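You operate a simulated robot arm through the tools that you are given. There is no shell and no other tool. Be economical: measure what you need, move in short steps, check, and stop when the job is done.

Carry out the task below with a simulated two-armed robot. There is one attempt and no reset: what you move stays moved.

TASK
Wash the yellow brush in the full sink, close and switch off the olive heater and let the water out.
Fine: brush back in its cup; heater lid shut, heater switched off; the tap stays off. Set down upright: what you pick out.

It is judged by the outcome, as a careful person would: the job done as asked, and still so three seconds after it is handed in. It fails if anything else is knocked over, pushed out of place, dropped, spilled or broken. A push-on lid holds only when it is set on centred and level and pressed home; a screw cap is set on level and turned clockwise until tight.

THE ROBOT
Two 7-joint arms with fingered hands on one trunk, on a base that drives. Base frame: it is fixed to the floor where the robot stands at the start and does not move with it; the origin is under the middle of the robot, x ahead of it, y to its left, z up. Units: cm, rad, N and s.
The left shoulder is at the start at [2.3, 17, 137.3], the right one opposite. With the tool pointing down near the work surface each hand reaches from about 10 to 70 cm from the robot's upright axis, wherever it stands, measured 20 degrees to its own side. Places, roughly: black sink knob [40, 30, 80]; blue tap knob [80, 20, 90]; grey heater lid [80, -20, 100]; orange switch [50, -30, 90]; sink [60, 30, 90]. Payload 4 kg a hand.
The tool frame of a hand sits at the grasp point between the pads (the TCP): z along the fingers, y along the line on which they close. The tips reach 2.6 cm beyond it. Largest opening 13.2 cm; the body of the gripper starts 7.3 cm behind the TCP. The gripper is a hand of 4 fingers: y runs from the thumb to the fingers, the wrist lies at [0, 0, -22.4] in the tool frame, and closing takes about 1.5 s.
Orientation is that of the tool frame in the base frame, as a unit quaternion [w, x, y, z]. With the fingers straight down and closing along the base's y, the tool's x points along the base's -x, its y along +y and its z along -z.

THE INTERFACE
- The arms move only by the tool send_rows. It takes "left_deltas", "right_deltas" or both (then of equal length, played together; a hand with none holds still); each is a list of rows, each a list of 7 numbers: the turn, a rotation vector about the tool's x, y, z in units of 120 degrees (1.0 is 120 degrees), then the shift along the tool's x, y, z in units of 250 mm (1.0 is 250 mm), then the gripper command, from -1 (shut) to 1 (fully open), values between in proportion. In form: [[wx, wy, wz, dx, dy, dz, fingers], ...]. A call has 1 to 8 rows; each row is the pose to reach, as a shift and turn from the pose commanded when the call began, along the tool's axes at that moment. A call with a number of a shift or a turn outside -1 to 1 is refused whole. Rows are played at 5 a second. More than 5 cm and 0.15 rad between two rows, or a gripper value outside its range, and nothing of the call is played. Where a pose cannot be reached the arm comes as near as it can. A force on the tool above 40 N (or 10 N above the force at the start of the call, whichever is more), or a blocked arm, ends the call early, and 0.2 s more pass. The fingers move at their own pace (about 4.5 cm/s each) and stop on an object; they squeeze with about 33 N. The grip force told is the motor's: it shows also when the fingers shut on nothing. Time passes only in rows, and 0.2 s behind the last, so rows that repeat a pose let the fingers close. It gives the time, the measured TCP pose, the force on the tool (base axes), the opening and the grip force at its end, in the units of the frame above (readings bear some noise), with the torque about the TCP (base axes, N m) and any sound that the robot's microphone picked up.
- Cameras (640 x 400 px; columns grow to the right, rows downward): "scene" is now at [9.23, -0.1, 152.89]; the picture's right is [-0.01, -1.00, 0.00], its down [-0.74, 0.01, -0.67] and it looks along [0.67, -0.01, -0.74] (base axes); focal length 250 px, centre (320, 200). "left" rides on the left gripper at [-6.8, 0.2, -9.7] in its tool frame; the picture's right is [-0.03, -1.00, 0.00], its down [0.82, -0.02, -0.58] and it looks along [0.58, -0.02, 0.82] (tool axes); focal length 270 px, centre (320, 200). "right" rides on the right gripper at [6.8, 0.2, -9.7] in its tool frame; the picture's right is [-0.02, 1.00, 0.00], its down [-0.82, -0.02, -0.58] and it looks along [-0.58, -0.01, 0.82] (tool axes); focal length 270 px, centre (320, 200). There is no depth. A picture from a camera that has moved, and an enlarged one, comes with that camera's place and axes in the base frame and with its lens.
- grab_frame(camera): a new picture of that camera. The clock stands still meanwhile.
- move_column(by): slides the trunk up (or, below 0, down) by that many cm; the arms and the scene camera ride with it, the base frame stays. It gives what a move gives, with no picture.
- roll_base(legs): drives the robot by 1 to 6 legs, each [ahead, turn to the left] in cm and rad, along the robot's own axes; the way and the turn of a leg run together, so that a leg with both is an arc; at most 150 cm and 3.142 rad a leg. The arms and the cameras ride along, it lands a little off, and it stops where it bumps. It gives what a move gives.
- grasp_type(shape, hand): the hand has 4 fingers and takes this shape, open, in about a second: jaw (thumb against the fingers, like two jaws); tri (thumb and two fingers); tip (a fingertip pinch); poke (one finger out to press); point (the index stretched); flat (the hand flat); cup (the hand cupped); fist (a fist). The gripper value then closes the fingers along that shape, each until it touches; the sizes above hold for jaw. It gives what a move gives, with no picture.
- turn_head(pan, tilt): turns the head with the scene camera to pan (to the left, within 1.501 rad either way) and tilt (down, from -0.506 to 1.204), counted from straight ahead of the robot. It gives what a move gives.
- zoom(camera, box): a new picture of the part [left, top, right, bottom] of that camera's present view, enlarged. The clock stands still meanwhile.
- sign_off(): hands the job in; it is judged then, once.

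Work in short steps. Places have to be worked out from the pictures, the camera data and where the tool is seen: move nearer, look again, correct. Check each grasp and each placing, and mend what went wrong. You have 120 turns and 100 pictures in all, those below and enlarged ones among them. Open the grippers and draw the arms clear of the work before you hand the job in, unless the task says otherwise; then end with one line.

The tools are called after "Emit:" as a command line: name --argument value ..., lists and objects as JSON in quotes. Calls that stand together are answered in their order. send_rows: Moves the arms, as the interface text tells. Its arguments: {"type":"object","properties":{"left_deltas":{"type":"array","items":{"type":"array","items":{"type":"number"}}},"right_deltas":{"type":"array","items":{"type":"array","items":{"type":"number"}}}},"required":[]} The other tools are called the same way: move_column (by) slides the trunk up or down; grasp_type (shape, hand) gives the hand a shape; roll_base (legs) drives the base; turn_head (pan, tilt) turns the head that bears the scene camera; grab_frame (camera) takes a picture; zoom (camera, box) takes an enlarged picture of a part of a camera's view; sign_off () hands the job in.

At the start:

```text
t: 0.0
left_tcp_pos: [42.4, 20.66, 127.03]
left_ee_rot: [0.0, 0.0, 1.0, 0.0]
left_force: [0.2, 0.1, 0.4]
left_moment: [0.0, -0.04, -0.01]
left_gripper_width: 13.19
left_finger_force: 0.0
left_shape: jaw
right_tcp_pos: [35.27, -18.75, 132.83]
right_ee_rot: [0.001, 0.001, 1.0, 0.001]
right_force: [-0.1, 0.4, 0.6]
right_moment: [0.02, -0.02, 0.05]
right_gripper_width: 13.18
right_finger_force: 0.0
right_shape: jaw
trunk travel left (down, up): [-60.0, 15.5]
robot x, y, heading: [0.19, -0.2, 0.003]
head pan, tilt: [-0.014, 0.833]
```

scene: 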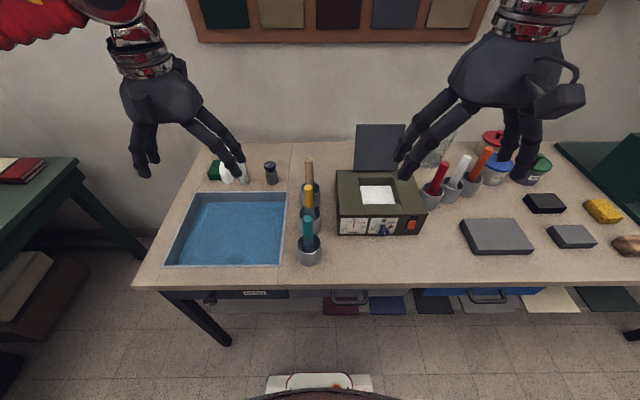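
right: 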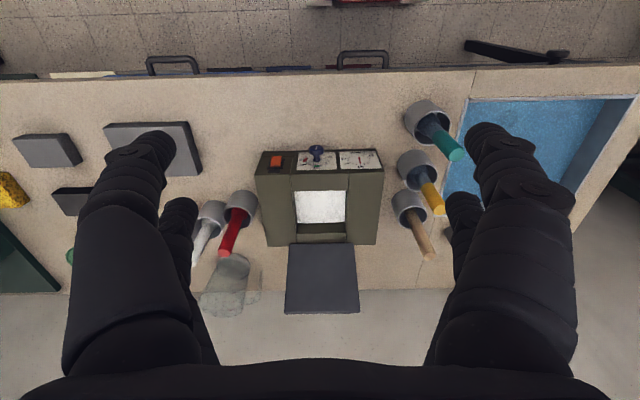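
left: 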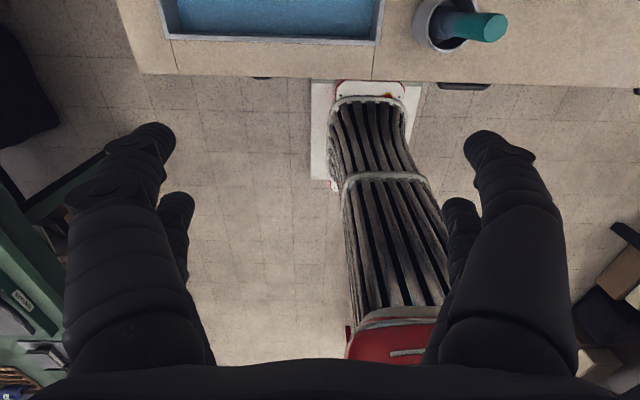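

I start by looking closely at the sink and brushes, and at the heater.

Emit:
zoom --camera "scene" --box '[150, 140, 350, 310]'

Emit:
zoom --camera "scene" --box '[320, 110, 500, 260]'

```text
2.35 times, centred on (250, 225) of scene
camera zoom: at [9.23, -0.1, 152.89], right [-0.01, -1.0, 0.0], down [-0.74, 0.01, -0.67], along [0.67, -0.01, -0.74], focal length 589 px, centre (485, 141)
```

zoom: 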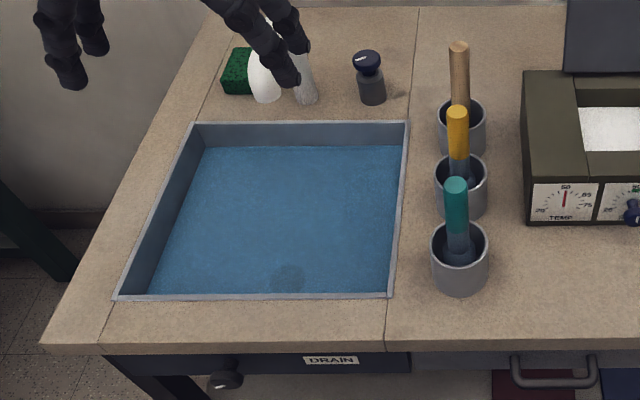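

```text
2.67 times, centred on (410, 185) of scene
camera zoom: at [9.23, -0.1, 152.89], right [-0.01, -1.0, 0.0], down [-0.74, 0.01, -0.67], along [0.67, -0.01, -0.74], focal length 667 px, centre (80, 240)
```

zoom: 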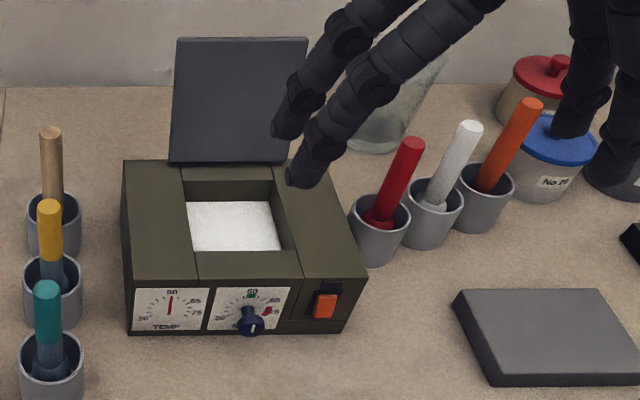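

Cups look about 7 cm wide at x≈48/59/68, y≈2.5; the yellow one is the middle, with its handle top near z≈102. I bring the left hand above it.

Emit:
send_rows --left_deltas '[[0, 0, 0, -0.114, -0.121, 0.08, 1], [0, 0, 0, -0.228, -0.243, 0.16, 1], [0, 0, 0, -0.342, -0.364, 0.24, 1], [0, 0, 0, -0.456, -0.485, 0.32, 1], [0, 0, 0, -0.57, -0.607, 0.4, 1], [0, 0, 0, -0.684, -0.728, 0.48, 1], [0, 0, 0, -0.684, -0.728, 0.48, 1]]'

Emit:
grab_frame --camera "left"

Emit:
grab_frame --camera "scene"

Emit:
grab_frame --camera "right"

```text
t: 1.6
left_tcp_pos: [59.4, 2.78, 115.14]
left_ee_rot: [0.001, 0.001, 1.0, -0.001]
left_force: [-0.1, 0.5, 0.3]
left_moment: [-0.03, -0.02, 0.0]
left_gripper_width: 13.2
left_finger_force: 0.1
left_shape: jaw
right_tcp_pos: [35.08, -18.69, 132.81]
right_ee_rot: [0.001, 0.001, 1.0, 0.0]
right_force: [-0.3, -0.7, 0.2]
right_moment: [0.01, -0.04, 0.01]
right_gripper_width: 13.2
right_finger_force: 0.1
right_shape: jaw
trunk travel left (down, up): [-60.0, 15.5]
robot x, y, heading: [0.29, 0.19, 0.001]
head pan, tilt: [-0.014, 0.833]
```

```text
94 pictures are left
camera left: at [66.47, 2.85, 124.78], right [0.03, -1.0, 0.0], down [-0.82, -0.02, 0.58], along [-0.58, -0.02, -0.82], focal length 270 px, centre (320, 200)
```

left: 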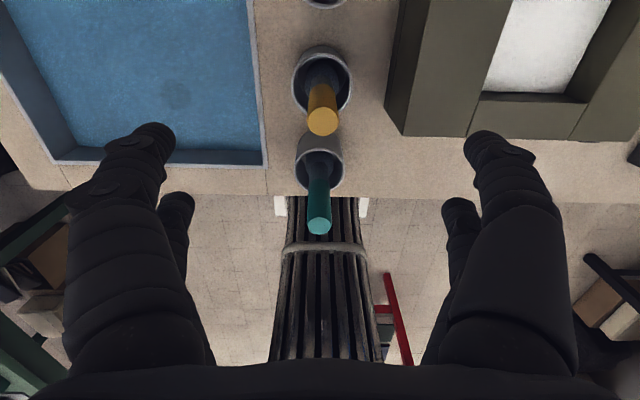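

```text
93 pictures are left
camera scene: at [9.18, 0.04, 152.89], right [-0.01, -1.0, 0.0], down [-0.74, 0.01, -0.67], along [0.67, -0.01, -0.74], focal length 250 px, centre (320, 200)
```

scene: 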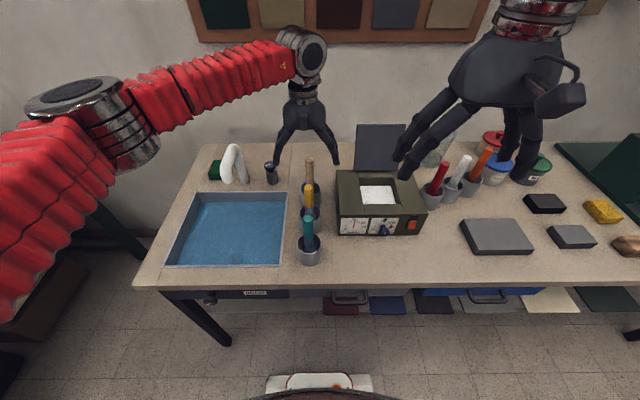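

```text
92 pictures are left
camera right: at [28.27, -18.6, 142.54], right [0.03, 1.0, 0.0], down [0.81, -0.02, 0.58], along [0.58, -0.02, -0.82], focal length 270 px, centre (320, 200)
```

right: 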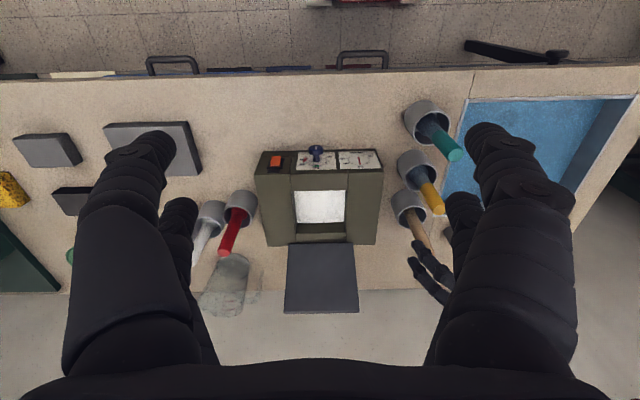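

The yellow handle top triangulates to (59.0, 2.4, 103). I descend to TCP z≈99 and close.

Emit:
send_rows --left_deltas '[[0, 0, 0, 0.012, -0.015, 0.1, 1], [0, 0, 0, 0.012, -0.015, 0.28, 1], [0, 0, 0, 0.012, -0.015, 0.46, 1], [0, 0, 0, 0.012, -0.015, 0.64, 1], [0, 0, 0, 0.012, -0.015, 0.64, 1]]'

Emit:
grab_frame --camera "left"

```text
t: 2.8
left_tcp_pos: [59.05, 2.19, 99.24]
left_ee_rot: [0.001, 0.0, 1.0, 0.0]
left_force: [0.4, -0.2, -0.3]
left_moment: [0.0, -0.01, 0.01]
left_gripper_width: 13.2
left_finger_force: 0.1
left_shape: jaw
right_tcp_pos: [35.17, -18.84, 132.7]
right_ee_rot: [0.0, 0.002, 1.0, 0.0]
right_force: [0.5, -0.1, -0.3]
right_moment: [0.03, 0.01, -0.02]
right_gripper_width: 13.2
right_finger_force: 0.1
right_shape: jaw
trunk travel left (down, up): [-60.0, 15.5]
robot x, y, heading: [0.16, -0.07, 0.003]
head pan, tilt: [-0.014, 0.833]
```

```text
91 pictures are left
camera left: at [66.08, 2.22, 108.83], right [0.03, -1.0, 0.0], down [-0.82, -0.02, 0.58], along [-0.58, -0.02, -0.82], focal length 270 px, centre (320, 200)
```

left: 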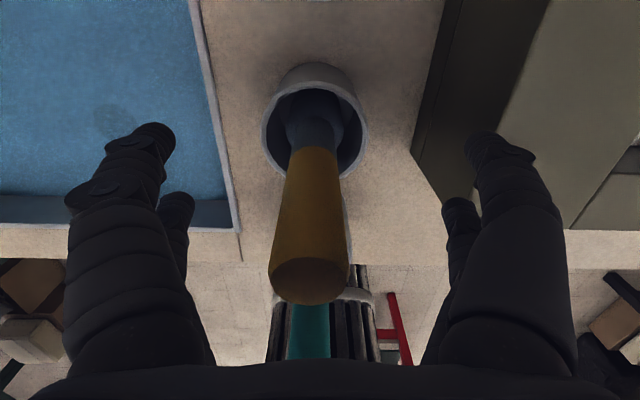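

The handle is between the fingers; I close on it.

Emit:
send_rows --left_deltas '[[0, 0, 0, 0, 0.004, 0, -1], [0, 0, 0, 0, 0.004, 0, -1], [0, 0, 0, 0, 0.004, 0, -1], [0, 0, 0, 0, 0.004, 0, -1], [0, 0, 0, 0, 0.004, 0, -1], [0, 0, 0, 0, 0.004, 0, -1], [0, 0, 0, 0, 0.004, 0, -1], [0, 0, 0, 0, 0.004, 0, -1]]'

Emit:
grab_frame --camera "left"

```text
t: 4.6
left_tcp_pos: [59.2, 2.24, 99.12]
left_ee_rot: [0.001, 0.0, 1.0, 0.001]
left_force: [-0.1, 0.1, 0.0]
left_moment: [0.02, 0.0, -0.03]
left_gripper_width: 0.02
left_finger_force: 32.9
left_shape: jaw
right_tcp_pos: [35.32, -18.98, 132.7]
right_ee_rot: [0.001, 0.002, 1.0, 0.001]
right_force: [0.2, -0.1, 0.9]
right_moment: [-0.02, -0.02, -0.01]
right_gripper_width: 13.19
right_finger_force: 0.1
right_shape: jaw
trunk travel left (down, up): [-60.0, 15.5]
robot x, y, heading: [-0.0, -0.04, -0.002]
head pan, tilt: [-0.014, 0.833]
```

```text
90 pictures are left
camera left: at [66.14, 2.29, 108.82], right [0.03, -1.0, 0.0], down [-0.82, -0.02, 0.58], along [-0.58, -0.02, -0.82], focal length 270 px, centre (320, 200)
```

left: 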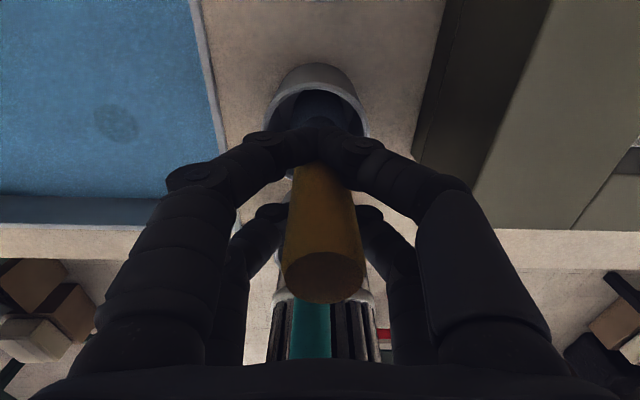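

The opening reads 0, so the handle seems not pinched. I look closer.

Emit:
zoom --camera "left" --box '[200, 60, 440, 310]'

Emit:
zoom --camera "scene" --box '[250, 120, 370, 240]'

```text
1.60 times, centred on (320, 185) of left
camera zoom: at [66.14, 2.29, 108.82], right [0.03, -1.0, 0.0], down [-0.82, -0.02, 0.58], along [-0.58, -0.02, -0.82], focal length 432 px, centre (320, 224)
```

zoom: 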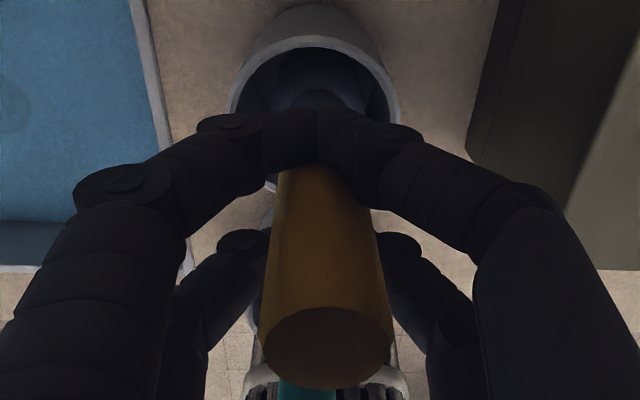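

```text
3.33 times, centred on (310, 180) of scene
camera zoom: at [9.28, -0.11, 152.88], right [-0.01, -1.0, 0.0], down [-0.74, 0.01, -0.67], along [0.67, -0.01, -0.74], focal length 834 px, centre (353, 267)
```

zoom: 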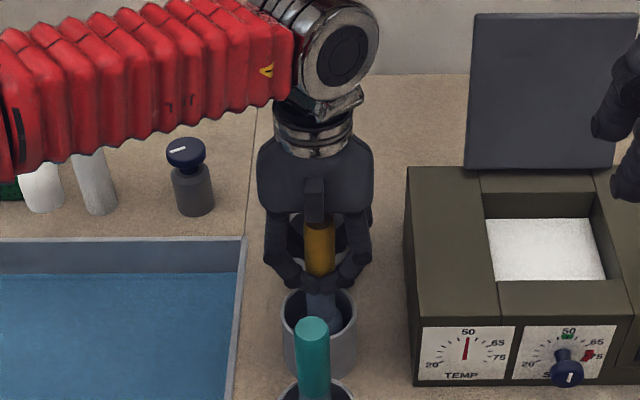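

I test with a small lift to see whether the brush follows.

Emit:
send_rows --left_deltas '[[0, 0, 0, 0, 0, -0.06, -1], [0, 0, 0, 0, 0, -0.1, -1], [0, 0, 0, 0, 0, -0.1, -1]]'

Emit:
zoom --camera "left" --box '[200, 60, 440, 310]'

```text
t: 5.4
left_tcp_pos: [59.3, 2.36, 101.53]
left_ee_rot: [0.0, 0.0, 1.0, 0.0]
left_force: [0.1, 0.3, -1.6]
left_moment: [0.0, 0.03, 0.03]
left_gripper_width: 0.02
left_finger_force: 33.7
left_shape: jaw
right_tcp_pos: [35.14, -18.74, 132.78]
right_ee_rot: [0.001, 0.001, 1.0, 0.001]
right_force: [-0.3, -0.6, 0.6]
right_moment: [-0.02, -0.02, -0.01]
right_gripper_width: 13.2
right_finger_force: 0.1
right_shape: jaw
trunk travel left (down, up): [-60.0, 15.5]
robot x, y, heading: [-0.24, 0.09, 0.0]
head pan, tilt: [-0.014, 0.833]
```

```text
1.60 times, centred on (320, 185) of left
camera zoom: at [66.13, 2.38, 111.33], right [0.03, -1.0, 0.0], down [-0.82, -0.02, 0.58], along [-0.58, -0.02, -0.82], focal length 432 px, centre (320, 224)
```

zoom: 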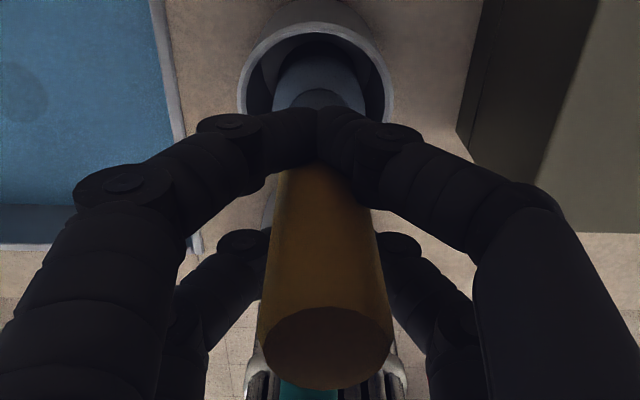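

The brush rises with the hand (same place in the grip, −1.6 N of weight). I lift it clear of the cup.

Emit:
send_rows --left_deltas '[[0, 0, 0, 0, 0, -0.1, -1], [0, 0, 0, 0, 0, -0.22, -1], [0, 0, 0, 0, 0, -0.34, -1], [0, 0, 0, 0, 0, -0.46, -1], [0, 0, 0, 0, 0, -0.56, -1], [0, 0, 0, 0, 0, -0.56, -1]]'

Emit:
grab_frame --camera "left"

Emit:
zoom --camera "scene" --box '[160, 90, 380, 290]'

```text
t: 6.8
left_tcp_pos: [58.97, 2.26, 115.6]
left_ee_rot: [0.0, 0.001, 1.0, -0.001]
left_force: [0.5, -0.3, -0.6]
left_moment: [-0.01, 0.0, 0.0]
left_gripper_width: 0.0
left_finger_force: 32.7
left_shape: jaw
right_tcp_pos: [35.17, -18.58, 132.82]
right_ee_rot: [0.001, 0.002, 1.0, 0.001]
right_force: [0.0, 0.7, 0.7]
right_moment: [0.01, 0.03, 0.01]
right_gripper_width: 13.18
right_finger_force: 0.0
right_shape: jaw
trunk travel left (down, up): [-60.0, 15.5]
robot x, y, heading: [0.25, -0.07, -0.004]
head pan, tilt: [-0.014, 0.833]
```

```text
86 pictures are left
camera left: at [66.0, 2.28, 125.31], right [0.03, -1.0, 0.0], down [-0.82, -0.02, 0.58], along [-0.58, -0.02, -0.82], focal length 270 px, centre (320, 200)
```

left: 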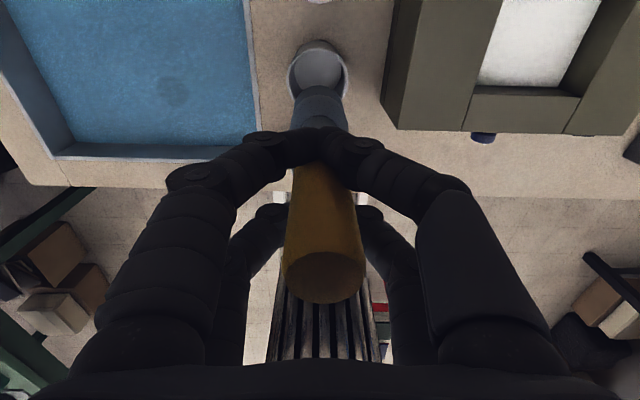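

```text
2.00 times, centred on (270, 190) of scene
camera zoom: at [9.29, -0.1, 152.88], right [-0.01, -1.0, 0.0], down [-0.74, 0.01, -0.67], along [0.67, -0.01, -0.74], focal length 500 px, centre (420, 220)
```

zoom: 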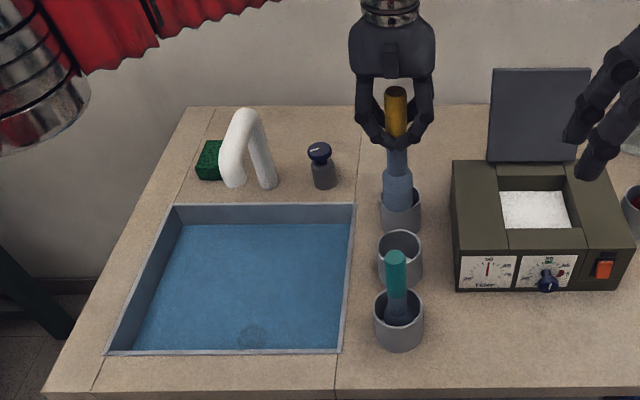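

The brush hangs straight; sink spans about x 44–74, y 12–45, with water at z≈80.6. I carry the brush over the sink at x≈57, y≈25.

Emit:
send_rows --left_deltas '[[0, 0, 0, 0.02, 0.18, 0, -1], [0, 0, 0, 0.04, 0.36, 0, -1], [0, 0, 0, 0.06, 0.54, 0, -1], [0, 0, 0, 0.08, 0.72, 0, -1], [0, 0, 0, 0.08, 0.9, 0, -1], [0, 0, 0, 0.08, 0.9, 0, -1]]'

Emit:
grab_frame --camera "left"

Emit:
zoom --camera "scene" --box '[120, 90, 340, 290]'

```text
t: 8.2
left_tcp_pos: [57.16, 24.64, 115.64]
left_ee_rot: [0.0, 0.0, 1.0, 0.0]
left_force: [0.4, -0.3, -0.9]
left_moment: [-0.02, -0.03, -0.02]
left_gripper_width: 0.0
left_finger_force: 33.4
left_shape: jaw
right_tcp_pos: [35.21, -18.87, 132.76]
right_ee_rot: [0.001, 0.001, 1.0, 0.001]
right_force: [0.2, -0.3, 0.6]
right_moment: [0.03, 0.04, 0.0]
right_gripper_width: 13.16
right_finger_force: 0.1
right_shape: jaw
trunk travel left (down, up): [-60.0, 15.5]
robot x, y, heading: [0.09, -0.03, -0.001]
head pan, tilt: [-0.014, 0.833]
```

```text
84 pictures are left
camera left: at [64.12, 24.73, 125.27], right [0.03, -1.0, 0.0], down [-0.82, -0.02, 0.58], along [-0.58, -0.01, -0.82], focal length 270 px, centre (320, 200)
```

left: 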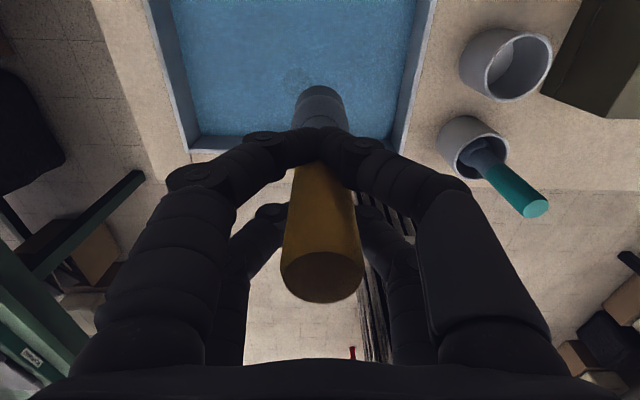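

```text
2.00 times, centred on (230, 190) of scene
camera zoom: at [9.3, -0.21, 152.88], right [-0.01, -1.0, 0.0], down [-0.74, 0.01, -0.67], along [0.67, -0.01, -0.74], focal length 500 px, centre (500, 220)
```

zoom: 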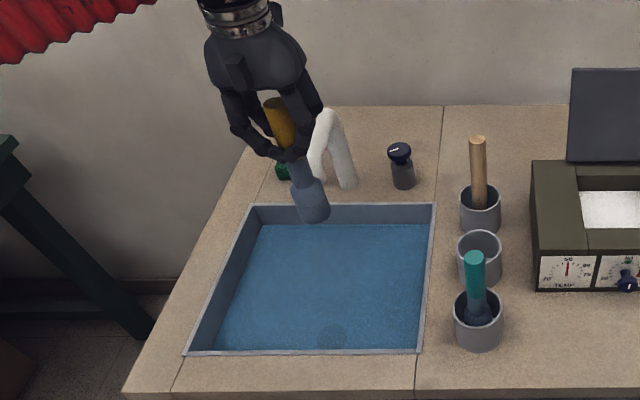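

The brush tip is about 14 cm below the TCP. I lower it until the tip is ~6 cm under the water, watching the force.

Emit:
send_rows --left_deltas '[[0, 0, 0, 0, 0, 0.18, -1], [0, 0, 0, 0, 0, 0.36, -1], [0, 0, 0, 0, 0, 0.54, -1], [0, 0, 0, 0, 0, 0.72, -1], [0, 0, 0, 0, 0, 0.88, -1], [0, 0, 0, 0, 0, 0.96, -1], [0, 0, 0, 0, 0, 1.0, -1], [0, 0, 0, 0, 0, 1.0, -1]]'

Emit:
zoom --camera "scene" --box '[120, 90, 340, 290]'

```text
t: 10.0
left_tcp_pos: [57.07, 24.68, 90.64]
left_ee_rot: [0.0, -0.001, 1.0, 0.0]
left_force: [0.4, -1.0, -1.0]
left_moment: [0.01, 0.0, -0.03]
left_gripper_width: 0.02
left_finger_force: 33.0
left_shape: jaw
right_tcp_pos: [35.28, -18.82, 132.7]
right_ee_rot: [0.0, 0.001, 1.0, 0.001]
right_force: [0.5, -0.6, 0.5]
right_moment: [0.02, -0.05, 0.01]
right_gripper_width: 13.19
right_finger_force: 0.1
right_shape: jaw
trunk travel left (down, up): [-60.0, 15.5]
robot x, y, heading: [0.42, -0.3, -0.004]
head pan, tilt: [-0.014, 0.833]
```

```text
2.00 times, centred on (230, 190) of scene
camera zoom: at [9.25, -0.1, 152.89], right [-0.01, -1.0, 0.0], down [-0.74, 0.01, -0.67], along [0.67, -0.01, -0.74], focal length 500 px, centre (500, 220)
```

zoom: 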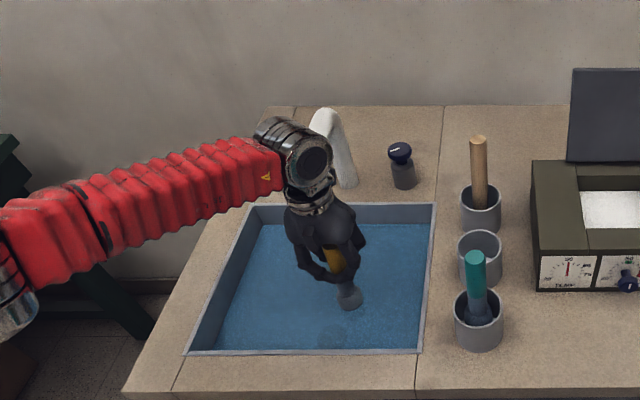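

The tip seems just under the surface. I lower 2.5 cm more and swish it side to side.

Emit:
send_rows --left_deltas '[[0, 0, 0, 0, 0, 0.1, -1], [0, 0, 0, 0, 0.12, 0.1, -1], [0, 0, 0, 0, 0, 0.1, -1], [0, 0, 0, 0, -0.12, 0.1, -1], [0, 0, 0, 0, 0, 0.1, -1], [0, 0, 0, 0, 0.12, 0.1, -1], [0, 0, 0, 0, 0, 0.1, -1], [0, 0, 0, 0, 0, 0.1, -1]]'

Emit:
zoom --camera "scene" --box '[180, 170, 290, 270]'

Emit:
grab_frame --camera "left"

```text
t: 11.8
left_tcp_pos: [57.41, 24.69, 88.13]
left_ee_rot: [0.001, -0.002, 1.0, 0.0]
left_force: [1.1, 0.2, -1.5]
left_moment: [-0.01, -0.01, 0.0]
left_gripper_width: 0.02
left_finger_force: 33.2
left_shape: jaw
right_tcp_pos: [35.05, -18.69, 132.77]
right_ee_rot: [0.001, 0.001, 1.0, 0.0]
right_force: [-1.4, 0.0, 0.9]
right_moment: [-0.01, 0.03, 0.01]
right_gripper_width: 13.18
right_finger_force: 0.0
right_shape: jaw
trunk travel left (down, up): [-60.0, 15.5]
robot x, y, heading: [0.04, -0.26, -0.001]
head pan, tilt: [-0.014, 0.833]
```

```text
4.00 times, centred on (235, 220) of scene
camera zoom: at [9.23, 0.02, 152.89], right [-0.01, -1.0, 0.0], down [-0.74, 0.01, -0.67], along [0.67, -0.01, -0.74], focal length 1001 px, centre (660, 120)
```

zoom: 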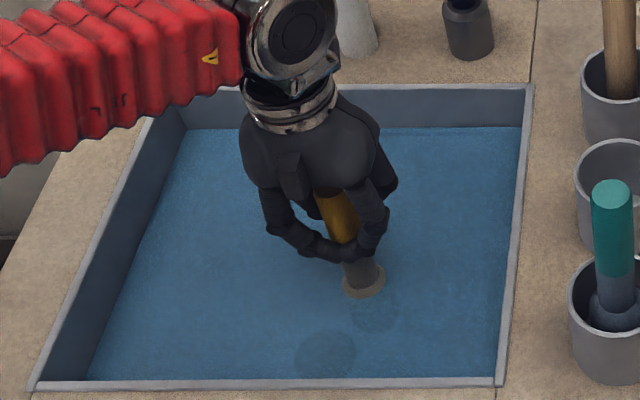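

```text
80 pictures are left
camera left: at [64.22, 24.81, 97.93], right [0.03, -1.0, 0.0], down [-0.82, -0.02, 0.58], along [-0.58, -0.02, -0.82], focal length 270 px, centre (320, 200)
```

left: 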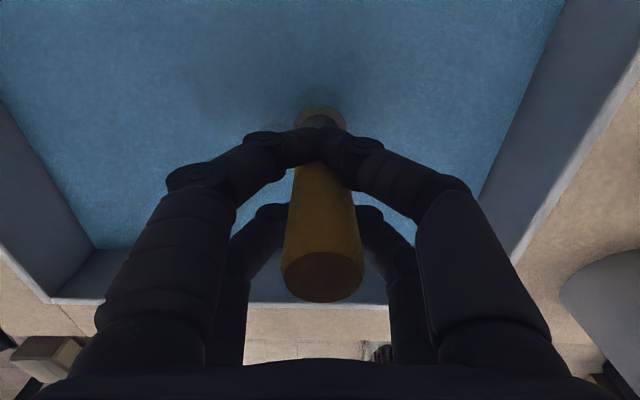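

A ring shows at the waterline; to be sure the bristles are fully immersed I go 3 cm deeper and swish longer.

Emit:
send_rows --left_deltas '[[0, 0, 0, 0, 0, 0.06, -1], [0, 0, 0, 0, 0.1, 0.12, -1], [0, 0, 0, 0, -0.08, 0.12, -1], [0, 0, 0, 0, 0.1, 0.12, -1], [0, 0, 0, 0, -0.08, 0.12, -1], [0, 0, 0, 0, 0.1, 0.12, -1], [0, 0, 0, 0, 0, 0.12, -1], [0, 0, 0, 0, 0, 0.12, -1]]'

Emit:
zoom --camera "scene" --box '[180, 170, 290, 270]'

```text
t: 13.6
left_tcp_pos: [57.3, 24.8, 85.27]
left_ee_rot: [0.0, -0.001, 1.0, -0.001]
left_force: [0.4, 1.7, 2.2]
left_moment: [-0.03, 0.02, -0.02]
left_gripper_width: 0.0
left_finger_force: 33.1
left_shape: jaw
right_tcp_pos: [35.18, -18.52, 132.81]
right_ee_rot: [0.001, 0.001, 1.0, -0.001]
right_force: [0.2, 0.7, 0.4]
right_moment: [-0.02, -0.01, 0.06]
right_gripper_width: 13.19
right_finger_force: 0.1
right_shape: jaw
trunk travel left (down, up): [-60.0, 15.5]
robot x, y, heading: [-0.13, 0.08, -0.001]
head pan, tilt: [-0.014, 0.833]
```

```text
4.00 times, centred on (235, 220) of scene
camera zoom: at [9.22, 0.16, 152.89], right [-0.01, -1.0, 0.0], down [-0.74, 0.01, -0.67], along [0.67, -0.01, -0.74], focal length 1001 px, centre (660, 120)
```

zoom: 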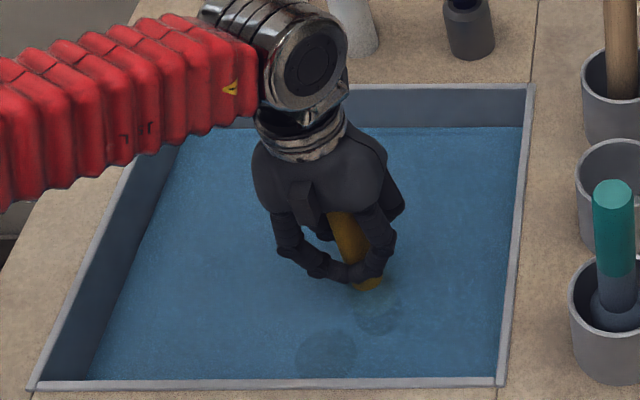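

Fully immersed, with slight upward force (bottom touched). I lift it out and inspect.

Emit:
send_rows --left_deltas '[[0, 0, 0, 0, 0, -0.08, -1], [0, 0, 0, 0, 0, -0.24, -1], [0, 0, 0, 0, 0, -0.42, -1], [0, 0, 0, 0, 0, -0.6, -1], [0, 0, 0, 0, 0, -0.78, -1], [0, 0, 0, 0, 0, -0.94, -1], [0, 0, 0, 0, 0, -0.98, -1], [0, 0, 0, 0, 0, -0.98, -1]]'

Emit:
zoom --camera "scene" --box '[180, 130, 290, 230]'

Emit:
grab_frame --camera "left"

```text
t: 15.4
left_tcp_pos: [57.09, 24.87, 109.52]
left_ee_rot: [0.0, -0.001, 1.0, 0.0]
left_force: [0.6, 0.0, -0.5]
left_moment: [-0.01, -0.01, 0.0]
left_gripper_width: 0.0
left_finger_force: 33.3
left_shape: jaw
right_tcp_pos: [35.18, -18.81, 132.79]
right_ee_rot: [0.001, 0.001, 1.0, 0.001]
right_force: [0.0, 0.3, 0.4]
right_moment: [0.01, 0.04, -0.03]
right_gripper_width: 13.19
right_finger_force: 0.2
right_shape: jaw
trunk travel left (down, up): [-60.0, 15.5]
robot x, y, heading: [0.02, -0.09, -0.0]
head pan, tilt: [-0.014, 0.833]
```

```text
4.00 times, centred on (235, 180) of scene
camera zoom: at [9.26, -0.1, 152.88], right [-0.01, -1.0, 0.0], down [-0.74, 0.01, -0.67], along [0.67, -0.01, -0.74], focal length 1001 px, centre (660, 280)
```

zoom: 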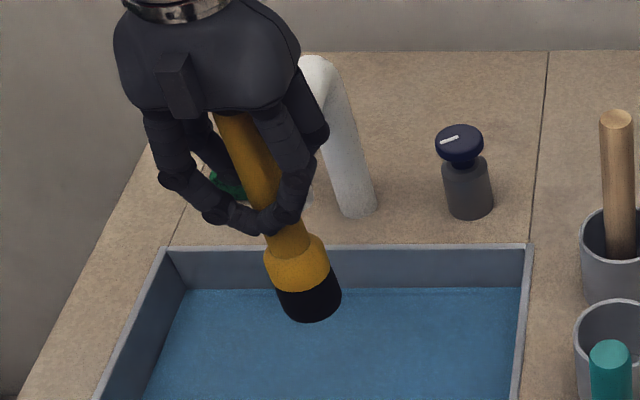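

```text
77 pictures are left
camera left: at [64.11, 24.92, 119.34], right [0.03, -1.0, 0.0], down [-0.82, -0.02, 0.58], along [-0.58, -0.02, -0.82], focal length 270 px, centre (320, 200)
```

left: 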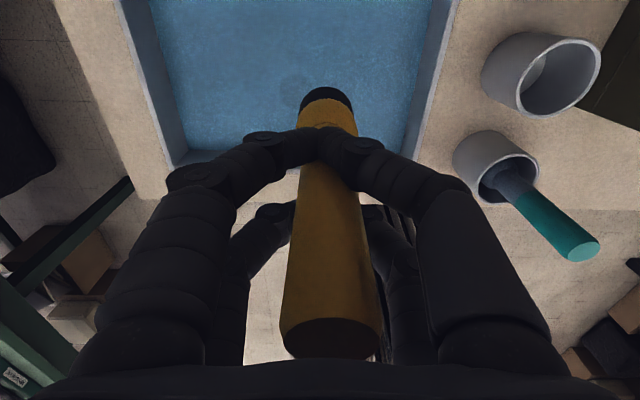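

The brush came out clean (yellow ferrule, black bristles), slid ~1.7 cm up in the grip. Now back over its cup at TCP (59.1, 2.3).

Emit:
send_rows --left_deltas '[[0, 0, 0, -0.01, -0.12, -0.1, -1], [0, 0, 0, -0.03, -0.3, -0.14, -1], [0, 0, 0, -0.05, -0.48, -0.14, -1], [0, 0, 0, -0.07, -0.66, -0.14, -1], [0, 0, 0, -0.08, -0.82, -0.14, -1], [0, 0, 0, -0.08, -0.903, -0.14, -1], [0, 0, 0, -0.08, -0.903, -0.14, -1]]'

Emit:
zoom --camera "scene" --box '[250, 120, 370, 240]'

Emit:
grab_frame --camera "left"

```text
t: 17.0
left_tcp_pos: [59.16, 2.19, 113.01]
left_ee_rot: [0.0, -0.001, 1.0, 0.0]
left_force: [0.6, -0.3, -1.9]
left_moment: [0.05, -0.01, 0.0]
left_gripper_width: 0.0
left_finger_force: 32.9
left_shape: jaw
right_tcp_pos: [35.21, -18.68, 132.71]
right_ee_rot: [0.001, 0.001, 1.0, 0.0]
right_force: [-0.1, 0.2, 0.7]
right_moment: [0.0, -0.01, -0.01]
right_gripper_width: 13.19
right_finger_force: 0.1
right_shape: jaw
trunk travel left (down, up): [-60.0, 15.5]
robot x, y, heading: [-0.17, 0.11, -0.0]
head pan, tilt: [-0.014, 0.833]
```

```text
3.33 times, centred on (310, 180) of scene
camera zoom: at [9.28, -0.07, 152.88], right [-0.01, -1.0, 0.0], down [-0.74, 0.01, -0.67], along [0.67, -0.01, -0.74], focal length 834 px, centre (353, 267)
```

zoom: 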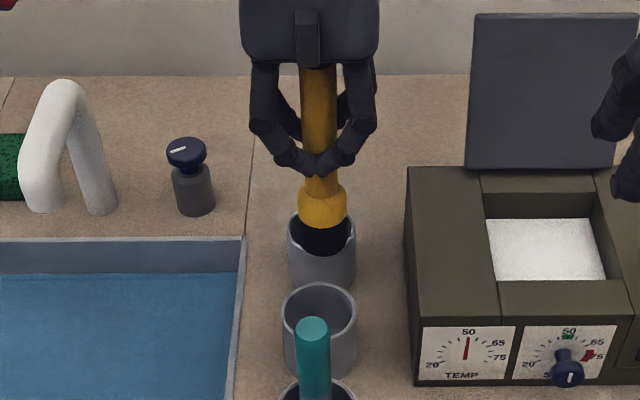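

```text
75 pictures are left
camera left: at [66.08, 2.26, 122.74], right [0.03, -1.0, 0.0], down [-0.82, -0.02, 0.58], along [-0.58, -0.02, -0.82], focal length 270 px, centre (320, 200)
```

left: 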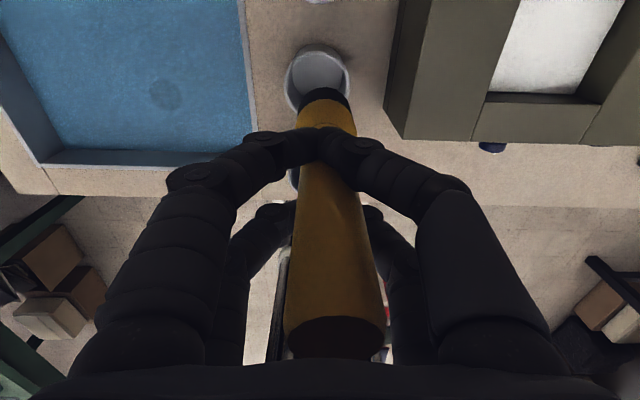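

The brush is lined up within a centimetre of the cup centre. I lower it in, slowing at the end.

Emit:
send_rows --left_deltas '[[0, 0, 0, 0.02, 0.016, 0.08, -1], [0, 0, 0, 0.02, 0.016, 0.2, -1], [0, 0, 0, 0.02, 0.016, 0.32, -1], [0, 0, 0, 0.02, 0.016, 0.42, -1], [0, 0, 0, 0.02, 0.016, 0.5, -1], [0, 0, 0, 0.02, 0.016, 0.54, -1], [0, 0, 0, 0.02, 0.016, 0.57, -1], [0, 0, 0, 0.02, 0.016, 0.57, -1]]'

Emit:
zoom --camera "scene" --box '[250, 120, 370, 240]'

```text
t: 18.8
left_tcp_pos: [58.62, 2.71, 98.96]
left_ee_rot: [0.001, 0.0, 1.0, 0.0]
left_force: [0.0, -0.1, -1.6]
left_moment: [-0.02, 0.04, 0.0]
left_gripper_width: 0.01
left_finger_force: 32.9
left_shape: jaw
right_tcp_pos: [35.22, -18.76, 132.92]
right_ee_rot: [0.001, 0.002, 1.0, 0.002]
right_force: [0.1, -0.7, -1.1]
right_moment: [0.01, 0.03, 0.0]
right_gripper_width: 13.19
right_finger_force: 0.1
right_shape: jaw
trunk travel left (down, up): [-60.0, 15.5]
robot x, y, heading: [-0.15, -0.11, -0.002]
head pan, tilt: [-0.014, 0.833]
```

```text
3.33 times, centred on (310, 180) of scene
camera zoom: at [9.26, -0.1, 152.89], right [-0.01, -1.0, 0.0], down [-0.74, 0.01, -0.67], along [0.67, -0.01, -0.74], focal length 834 px, centre (353, 267)
```

zoom: 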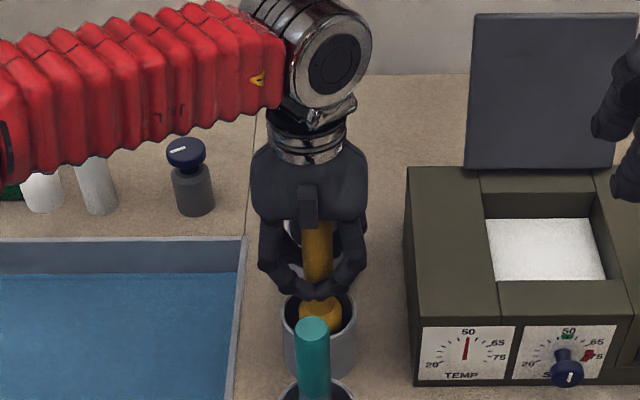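

It is inside the cup, not yet on the floor. I go a little lower until it touches.

Emit:
send_rows --left_deltas '[[0, 0, 0, 0, 0, 0.02, -1], [0, 0, 0, 0, 0, 0.04, -1], [0, 0, 0, 0, 0, 0.06, -1], [0, 0, 0, 0, 0, 0.06, -1]]'

```text
t: 19.8
left_tcp_pos: [58.75, 2.67, 97.23]
left_ee_rot: [-0.001, 0.0, 1.0, 0.0]
left_force: [-0.9, -0.6, -0.5]
left_moment: [-0.01, -0.02, 0.01]
left_gripper_width: 0.0
left_finger_force: 33.3
left_shape: jaw
right_tcp_pos: [35.18, -18.88, 132.74]
right_ee_rot: [0.001, 0.001, 1.0, 0.001]
right_force: [0.0, 0.4, 1.0]
right_moment: [-0.01, -0.04, 0.01]
right_gripper_width: 13.22
right_finger_force: 0.0
right_shape: jaw
trunk travel left (down, up): [-60.0, 15.5]
robot x, y, heading: [-0.41, -0.05, -0.004]
head pan, tilt: [-0.014, 0.833]
```

Emit:
send_rows --left_deltas '[[0, 0, 0, 0, 0, 0.02, -1], [0, 0, 0, 0, 0, 0.04, -1], [0, 0, 0, 0, 0, 0.04, -1]]'

Emit:
grab_frame --camera "left"

```text
t: 20.6
left_tcp_pos: [58.78, 2.54, 96.38]
left_ee_rot: [0.001, 0.0, 1.0, 0.0]
left_force: [1.0, -0.1, 5.4]
left_moment: [0.0, -0.03, 0.03]
left_gripper_width: 0.02
left_finger_force: 33.1
left_shape: jaw
right_tcp_pos: [35.17, -18.69, 132.65]
right_ee_rot: [0.0, 0.001, 1.0, 0.001]
right_force: [0.0, 0.5, 0.8]
right_moment: [0.05, -0.01, 0.02]
right_gripper_width: 13.16
right_finger_force: 0.0
right_shape: jaw
trunk travel left (down, up): [-60.0, 15.5]
robot x, y, heading: [0.09, -0.02, -0.002]
head pan, tilt: [-0.014, 0.833]
```

```text
73 pictures are left
camera left: at [65.64, 2.65, 106.12], right [0.03, -1.0, 0.0], down [-0.82, -0.02, 0.58], along [-0.58, -0.02, -0.82], focal length 270 px, centre (320, 200)
```

left: 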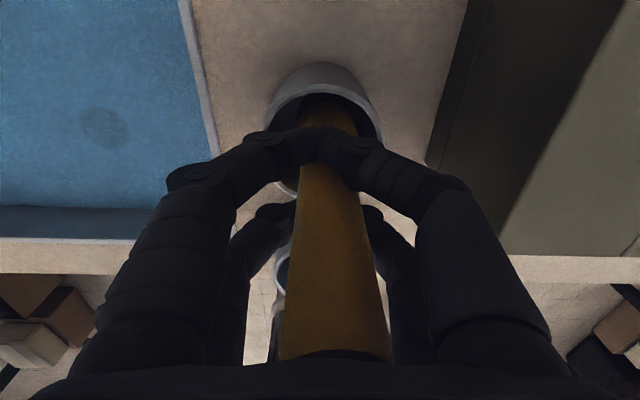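

Floor touched (5.4 N). I open the hand and then rise straight up.

Emit:
send_rows --left_deltas '[[0, 0, 0, 0, 0, -0.01, -0.2], [0, 0, 0, 0, 0, -0.01, 0.5], [0, 0, 0, 0, 0, -0.01, 1], [0, 0, 0, 0, 0, -0.01, 1], [0, 0, 0, 0, 0, -0.01, 1], [0, 0, 0, 0, 0, -0.01, 1], [0, 0, 0, 0, 0, -0.01, 1], [0, 0, 0, 0, 0, -0.01, 1]]'

Emit:
send_rows --left_deltas '[[0, 0, 0, 0, 0, -0.16, 1], [0, 0, 0, 0, 0, -0.34, 1], [0, 0, 0, 0, 0, -0.52, 1], [0, 0, 0, 0, 0, -0.7, 1], [0, 0, 0, 0, 0, -0.88, 1], [0, 0, 0, 0, 0, -0.88, 1]]'

Emit:
zoom --camera "scene" --box '[250, 120, 370, 240]'

```text
t: 22.4
left_tcp_pos: [58.67, 2.53, 96.67]
left_ee_rot: [0.0, 0.0, 1.0, 0.0]
left_force: [-0.2, -1.4, 0.3]
left_moment: [-0.01, -0.01, 0.0]
left_gripper_width: 13.16
left_finger_force: 0.0
left_shape: jaw
right_tcp_pos: [35.27, -18.81, 132.72]
right_ee_rot: [0.001, 0.002, 1.0, 0.001]
right_force: [1.1, 0.3, -0.1]
right_moment: [0.04, 0.03, 0.0]
right_gripper_width: 13.19
right_finger_force: 0.0
right_shape: jaw
trunk travel left (down, up): [-60.0, 15.5]
robot x, y, heading: [0.44, 0.11, 0.002]
head pan, tilt: [-0.014, 0.833]
```

```text
t: 23.8
left_tcp_pos: [58.82, 2.68, 118.57]
left_ee_rot: [0.0, -0.001, 1.0, 0.0]
left_force: [0.0, -0.1, 1.1]
left_moment: [-0.01, 0.03, -0.04]
left_gripper_width: 13.18
left_finger_force: 0.1
left_shape: jaw
right_tcp_pos: [35.35, -18.83, 132.7]
right_ee_rot: [0.001, 0.003, 1.0, 0.0]
right_force: [0.0, 0.2, 0.2]
right_moment: [0.0, 0.02, -0.02]
right_gripper_width: 13.19
right_finger_force: 0.1
right_shape: jaw
trunk travel left (down, up): [-60.0, 15.5]
robot x, y, heading: [0.24, -0.33, 0.006]
head pan, tilt: [-0.014, 0.833]
```

```text
3.33 times, centred on (310, 180) of scene
camera zoom: at [9.3, -0.08, 152.88], right [-0.01, -1.0, 0.0], down [-0.74, 0.01, -0.67], along [0.67, -0.01, -0.74], focal length 834 px, centre (353, 267)
```

zoom: 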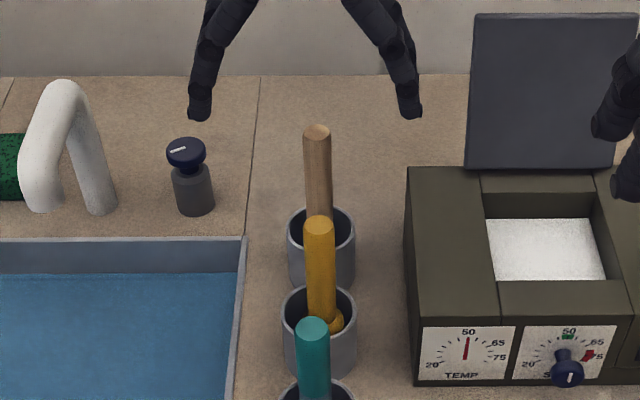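

The brush stands in its cup. Next the heater lid (hinge near x 76, z 94; top edge near x 82, z 109, y −12…−28): I move the left hand aside and bring the right hand, shut and pitched 45° forward, toward it.

Emit:
send_rows --left_deltas '[[0, 0, 0, 0.06, 0.16, 0, 1], [0, 0, 0, 0.12, 0.32, 0, 1], [0, 0, 0, 0.18, 0.48, 0, 1], [0, 0, 0, 0.24, 0.64, 0, 1], [0, 0, 0, 0.3, 0.8, 0, 1], [0, 0, 0, 0.36, 0.96, 0, 1], [0, 0, 0, 0.36, 0.96, 0, 1]]' --right_deltas '[[0, -0.0625, 0, -0.16, 0, 0.05, -1], [0, -0.125, 0, -0.32, 0, 0.1, -1], [0, -0.1875, 0, -0.48, 0, 0.15, -1], [0, -0.25, 0, -0.64, 0, 0.2, -1], [0, -0.3125, 0, -0.8, 0, 0.25, -1], [0, -0.375, 0, -0.96, 0, 0.3, -1], [0, -0.375, 0, -0.96, 0, 0.3, -1]]'

Emit:
grab_frame --camera "scene"

Emit:
grab_frame --camera "right"

```text
t: 25.4
left_tcp_pos: [49.85, 26.84, 118.36]
left_ee_rot: [0.0, 0.0, 1.0, 0.0]
left_force: [0.2, 0.2, -0.2]
left_moment: [0.0, 0.01, 0.0]
left_gripper_width: 13.22
left_finger_force: 0.1
left_shape: jaw
right_tcp_pos: [59.42, -18.91, 125.15]
right_ee_rot: [0.384, 0.001, 0.923, 0.001]
right_force: [0.4, 0.6, -0.2]
right_moment: [-0.02, 0.0, -0.04]
right_gripper_width: 0.0
right_finger_force: 0.0
right_shape: jaw
right hand out of reach, approached as far as the arm can: row 5
trunk travel left (down, up): [-60.0, 15.5]
robot x, y, heading: [0.12, -0.06, 0.0]
head pan, tilt: [-0.014, 0.833]
```

```text
71 pictures are left
camera scene: at [9.32, -0.04, 152.88], right [-0.01, -1.0, 0.0], down [-0.74, 0.01, -0.67], along [0.67, -0.01, -0.74], focal length 250 px, centre (320, 200)
```

scene: 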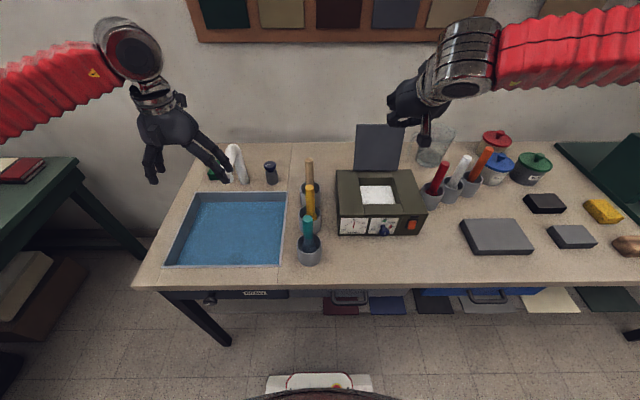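

```text
70 pictures are left
camera right: at [47.66, -18.82, 127.33], right [0.02, 1.0, 0.02], down [0.17, -0.02, 0.99], along [0.99, -0.02, -0.17], focal length 270 px, centre (320, 200)
```

right: 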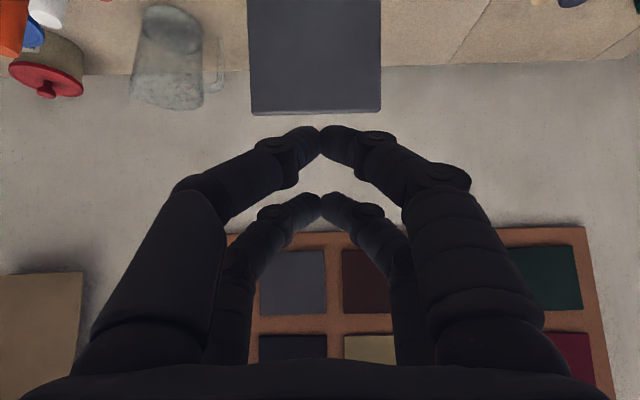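

The lid's top edge triangulates to x≈79.5, z≈110.7, y −28…−12. I move the right hand over it to (86.5, −19, 118).

Emit:
send_rows --right_deltas '[[0, 0, 0, -0.093, 0, 0.162, -1], [0, 0, 0, -0.187, 0, 0.324, -1], [0, 0, 0, -0.28, 0, 0.486, -1], [0, 0, 0, -0.373, 0, 0.648, -1], [0, 0, 0, -0.467, 0, 0.81, -1], [0, 0, 0, -0.56, 0, 0.971, -1], [0, 0, 0, -0.56, 0, 0.971, -1]]'

Emit:
zoom --camera "scene" --box '[320, 80, 480, 240]'

Emit:
grab_frame --camera "right"

```text
t: 27.0
left_tcp_pos: [49.71, 26.76, 118.27]
left_ee_rot: [0.0, 0.0, 1.0, 0.0]
left_force: [-0.3, 1.2, 0.2]
left_moment: [-0.02, 0.03, 0.0]
left_gripper_width: 13.16
left_finger_force: 0.1
left_shape: jaw
right_tcp_pos: [74.02, -25.19, 122.62]
right_ee_rot: [0.384, 0.001, 0.923, 0.0]
right_force: [0.1, 0.1, 0.1]
right_moment: [-0.04, 0.0, 0.0]
right_gripper_width: 0.0
right_finger_force: 33.4
right_shape: jaw
right hand out of reach, approached as far as the arm can: row 3, 4, 5, 6, 7
trunk travel left (down, up): [-60.0, 15.5]
robot x, y, heading: [-0.19, 0.29, 0.005]
head pan, tilt: [-0.014, 0.833]
```

```text
2.50 times, centred on (400, 160) of scene
camera zoom: at [9.28, -0.11, 152.88], right [-0.01, -1.0, 0.0], down [-0.74, 0.01, -0.67], along [0.67, -0.01, -0.74], focal length 626 px, centre (120, 300)
```

zoom: 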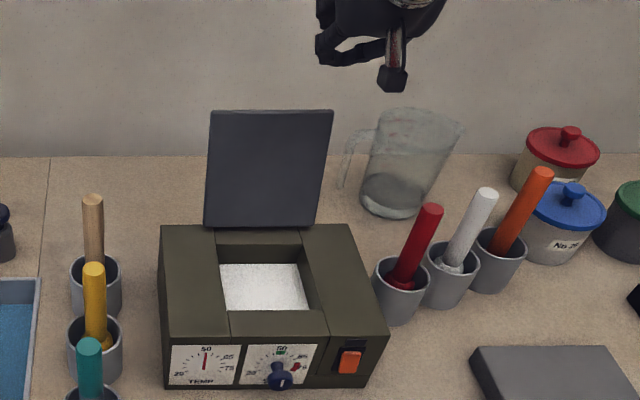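

```text
68 pictures are left
camera right: at [62.37, -25.07, 124.74], right [0.02, 1.0, 0.02], down [0.17, -0.02, 0.99], along [0.99, -0.02, -0.17], focal length 270 px, centre (320, 200)
```

right: 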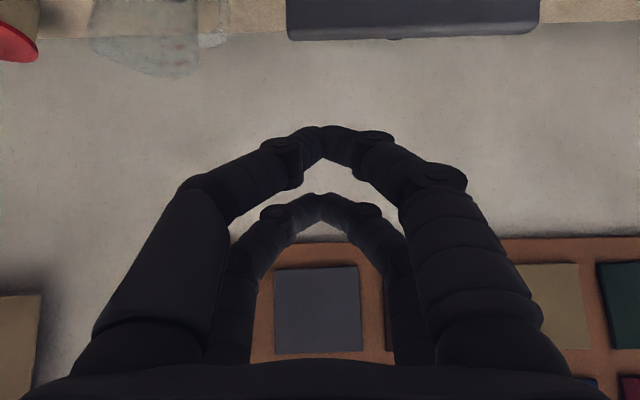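

The pitched hand runs out of reach at x≈74. The base front is well short of the table, so I drive 12 cm ahead (both hands are well above everything).

Emit:
roll_base --legs '[[12, 0]]'

Emit:
grab_frame --camera "scene"

```text
t: 28.2
left_tcp_pos: [61.98, 26.76, 118.36]
left_ee_rot: [0.0, 0.0, 1.0, 0.0]
left_force: [-0.7, -0.2, 0.4]
left_moment: [0.01, 0.03, -0.01]
left_gripper_width: 13.2
left_finger_force: 0.0
left_shape: jaw
right_tcp_pos: [86.21, -25.11, 122.59]
right_ee_rot: [0.384, 0.002, 0.923, 0.0]
right_force: [0.0, 0.1, 0.1]
right_moment: [-0.01, -0.02, 0.03]
right_gripper_width: 0.0
right_finger_force: 32.6
right_shape: jaw
trunk travel left (down, up): [-60.0, 15.5]
robot x, y, heading: [12.33, 0.01, 0.002]
head pan, tilt: [-0.014, 0.833]
```

```text
67 pictures are left
camera scene: at [21.46, -0.1, 152.88], right [-0.01, -1.0, 0.0], down [-0.74, 0.01, -0.67], along [0.67, -0.01, -0.74], focal length 250 px, centre (320, 200)
```

scene: 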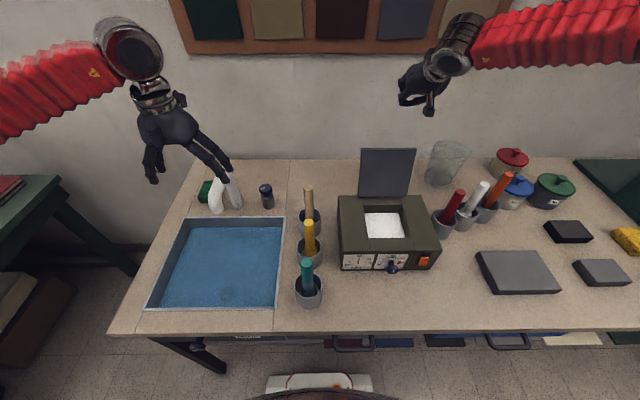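

No bump. I reduce the pitch to ~20° while backing off a little, to see where the commanded pose stands.

Emit:
send_rows --right_deltas '[[0, 0, 0, 0.075, 0, -0.151, -1], [0, 0, 0, 0.15, 0, -0.303, -1], [0, 0, 0, 0.224, 0, -0.454, -1], [0, 0.05, 0, 0.224, 0, -0.454, -1], [0, 0.1, 0, 0.224, 0, -0.454, -1], [0, 0.15, 0, 0.224, 0, -0.454, -1], [0, 0.2, 0, 0.224, 0, -0.454, -1], [0, 0.2, 0, 0.224, 0, -0.454, -1]]'

```text
t: 30.0
left_tcp_pos: [61.89, 26.73, 118.47]
left_ee_rot: [0.0, 0.0, 1.0, 0.0]
left_force: [-0.6, -0.4, 0.5]
left_moment: [-0.03, -0.02, 0.03]
left_gripper_width: 13.21
left_finger_force: 0.2
left_shape: jaw
right_tcp_pos: [74.07, -25.16, 126.86]
right_ee_rot: [0.183, 0.001, 0.983, 0.001]
right_force: [-0.9, -0.9, 0.3]
right_moment: [0.02, -0.04, -0.01]
right_gripper_width: 0.0
right_finger_force: 32.9
right_shape: jaw
trunk travel left (down, up): [-60.0, 15.5]
robot x, y, heading: [12.04, -0.28, 0.001]
head pan, tilt: [-0.014, 0.833]
```

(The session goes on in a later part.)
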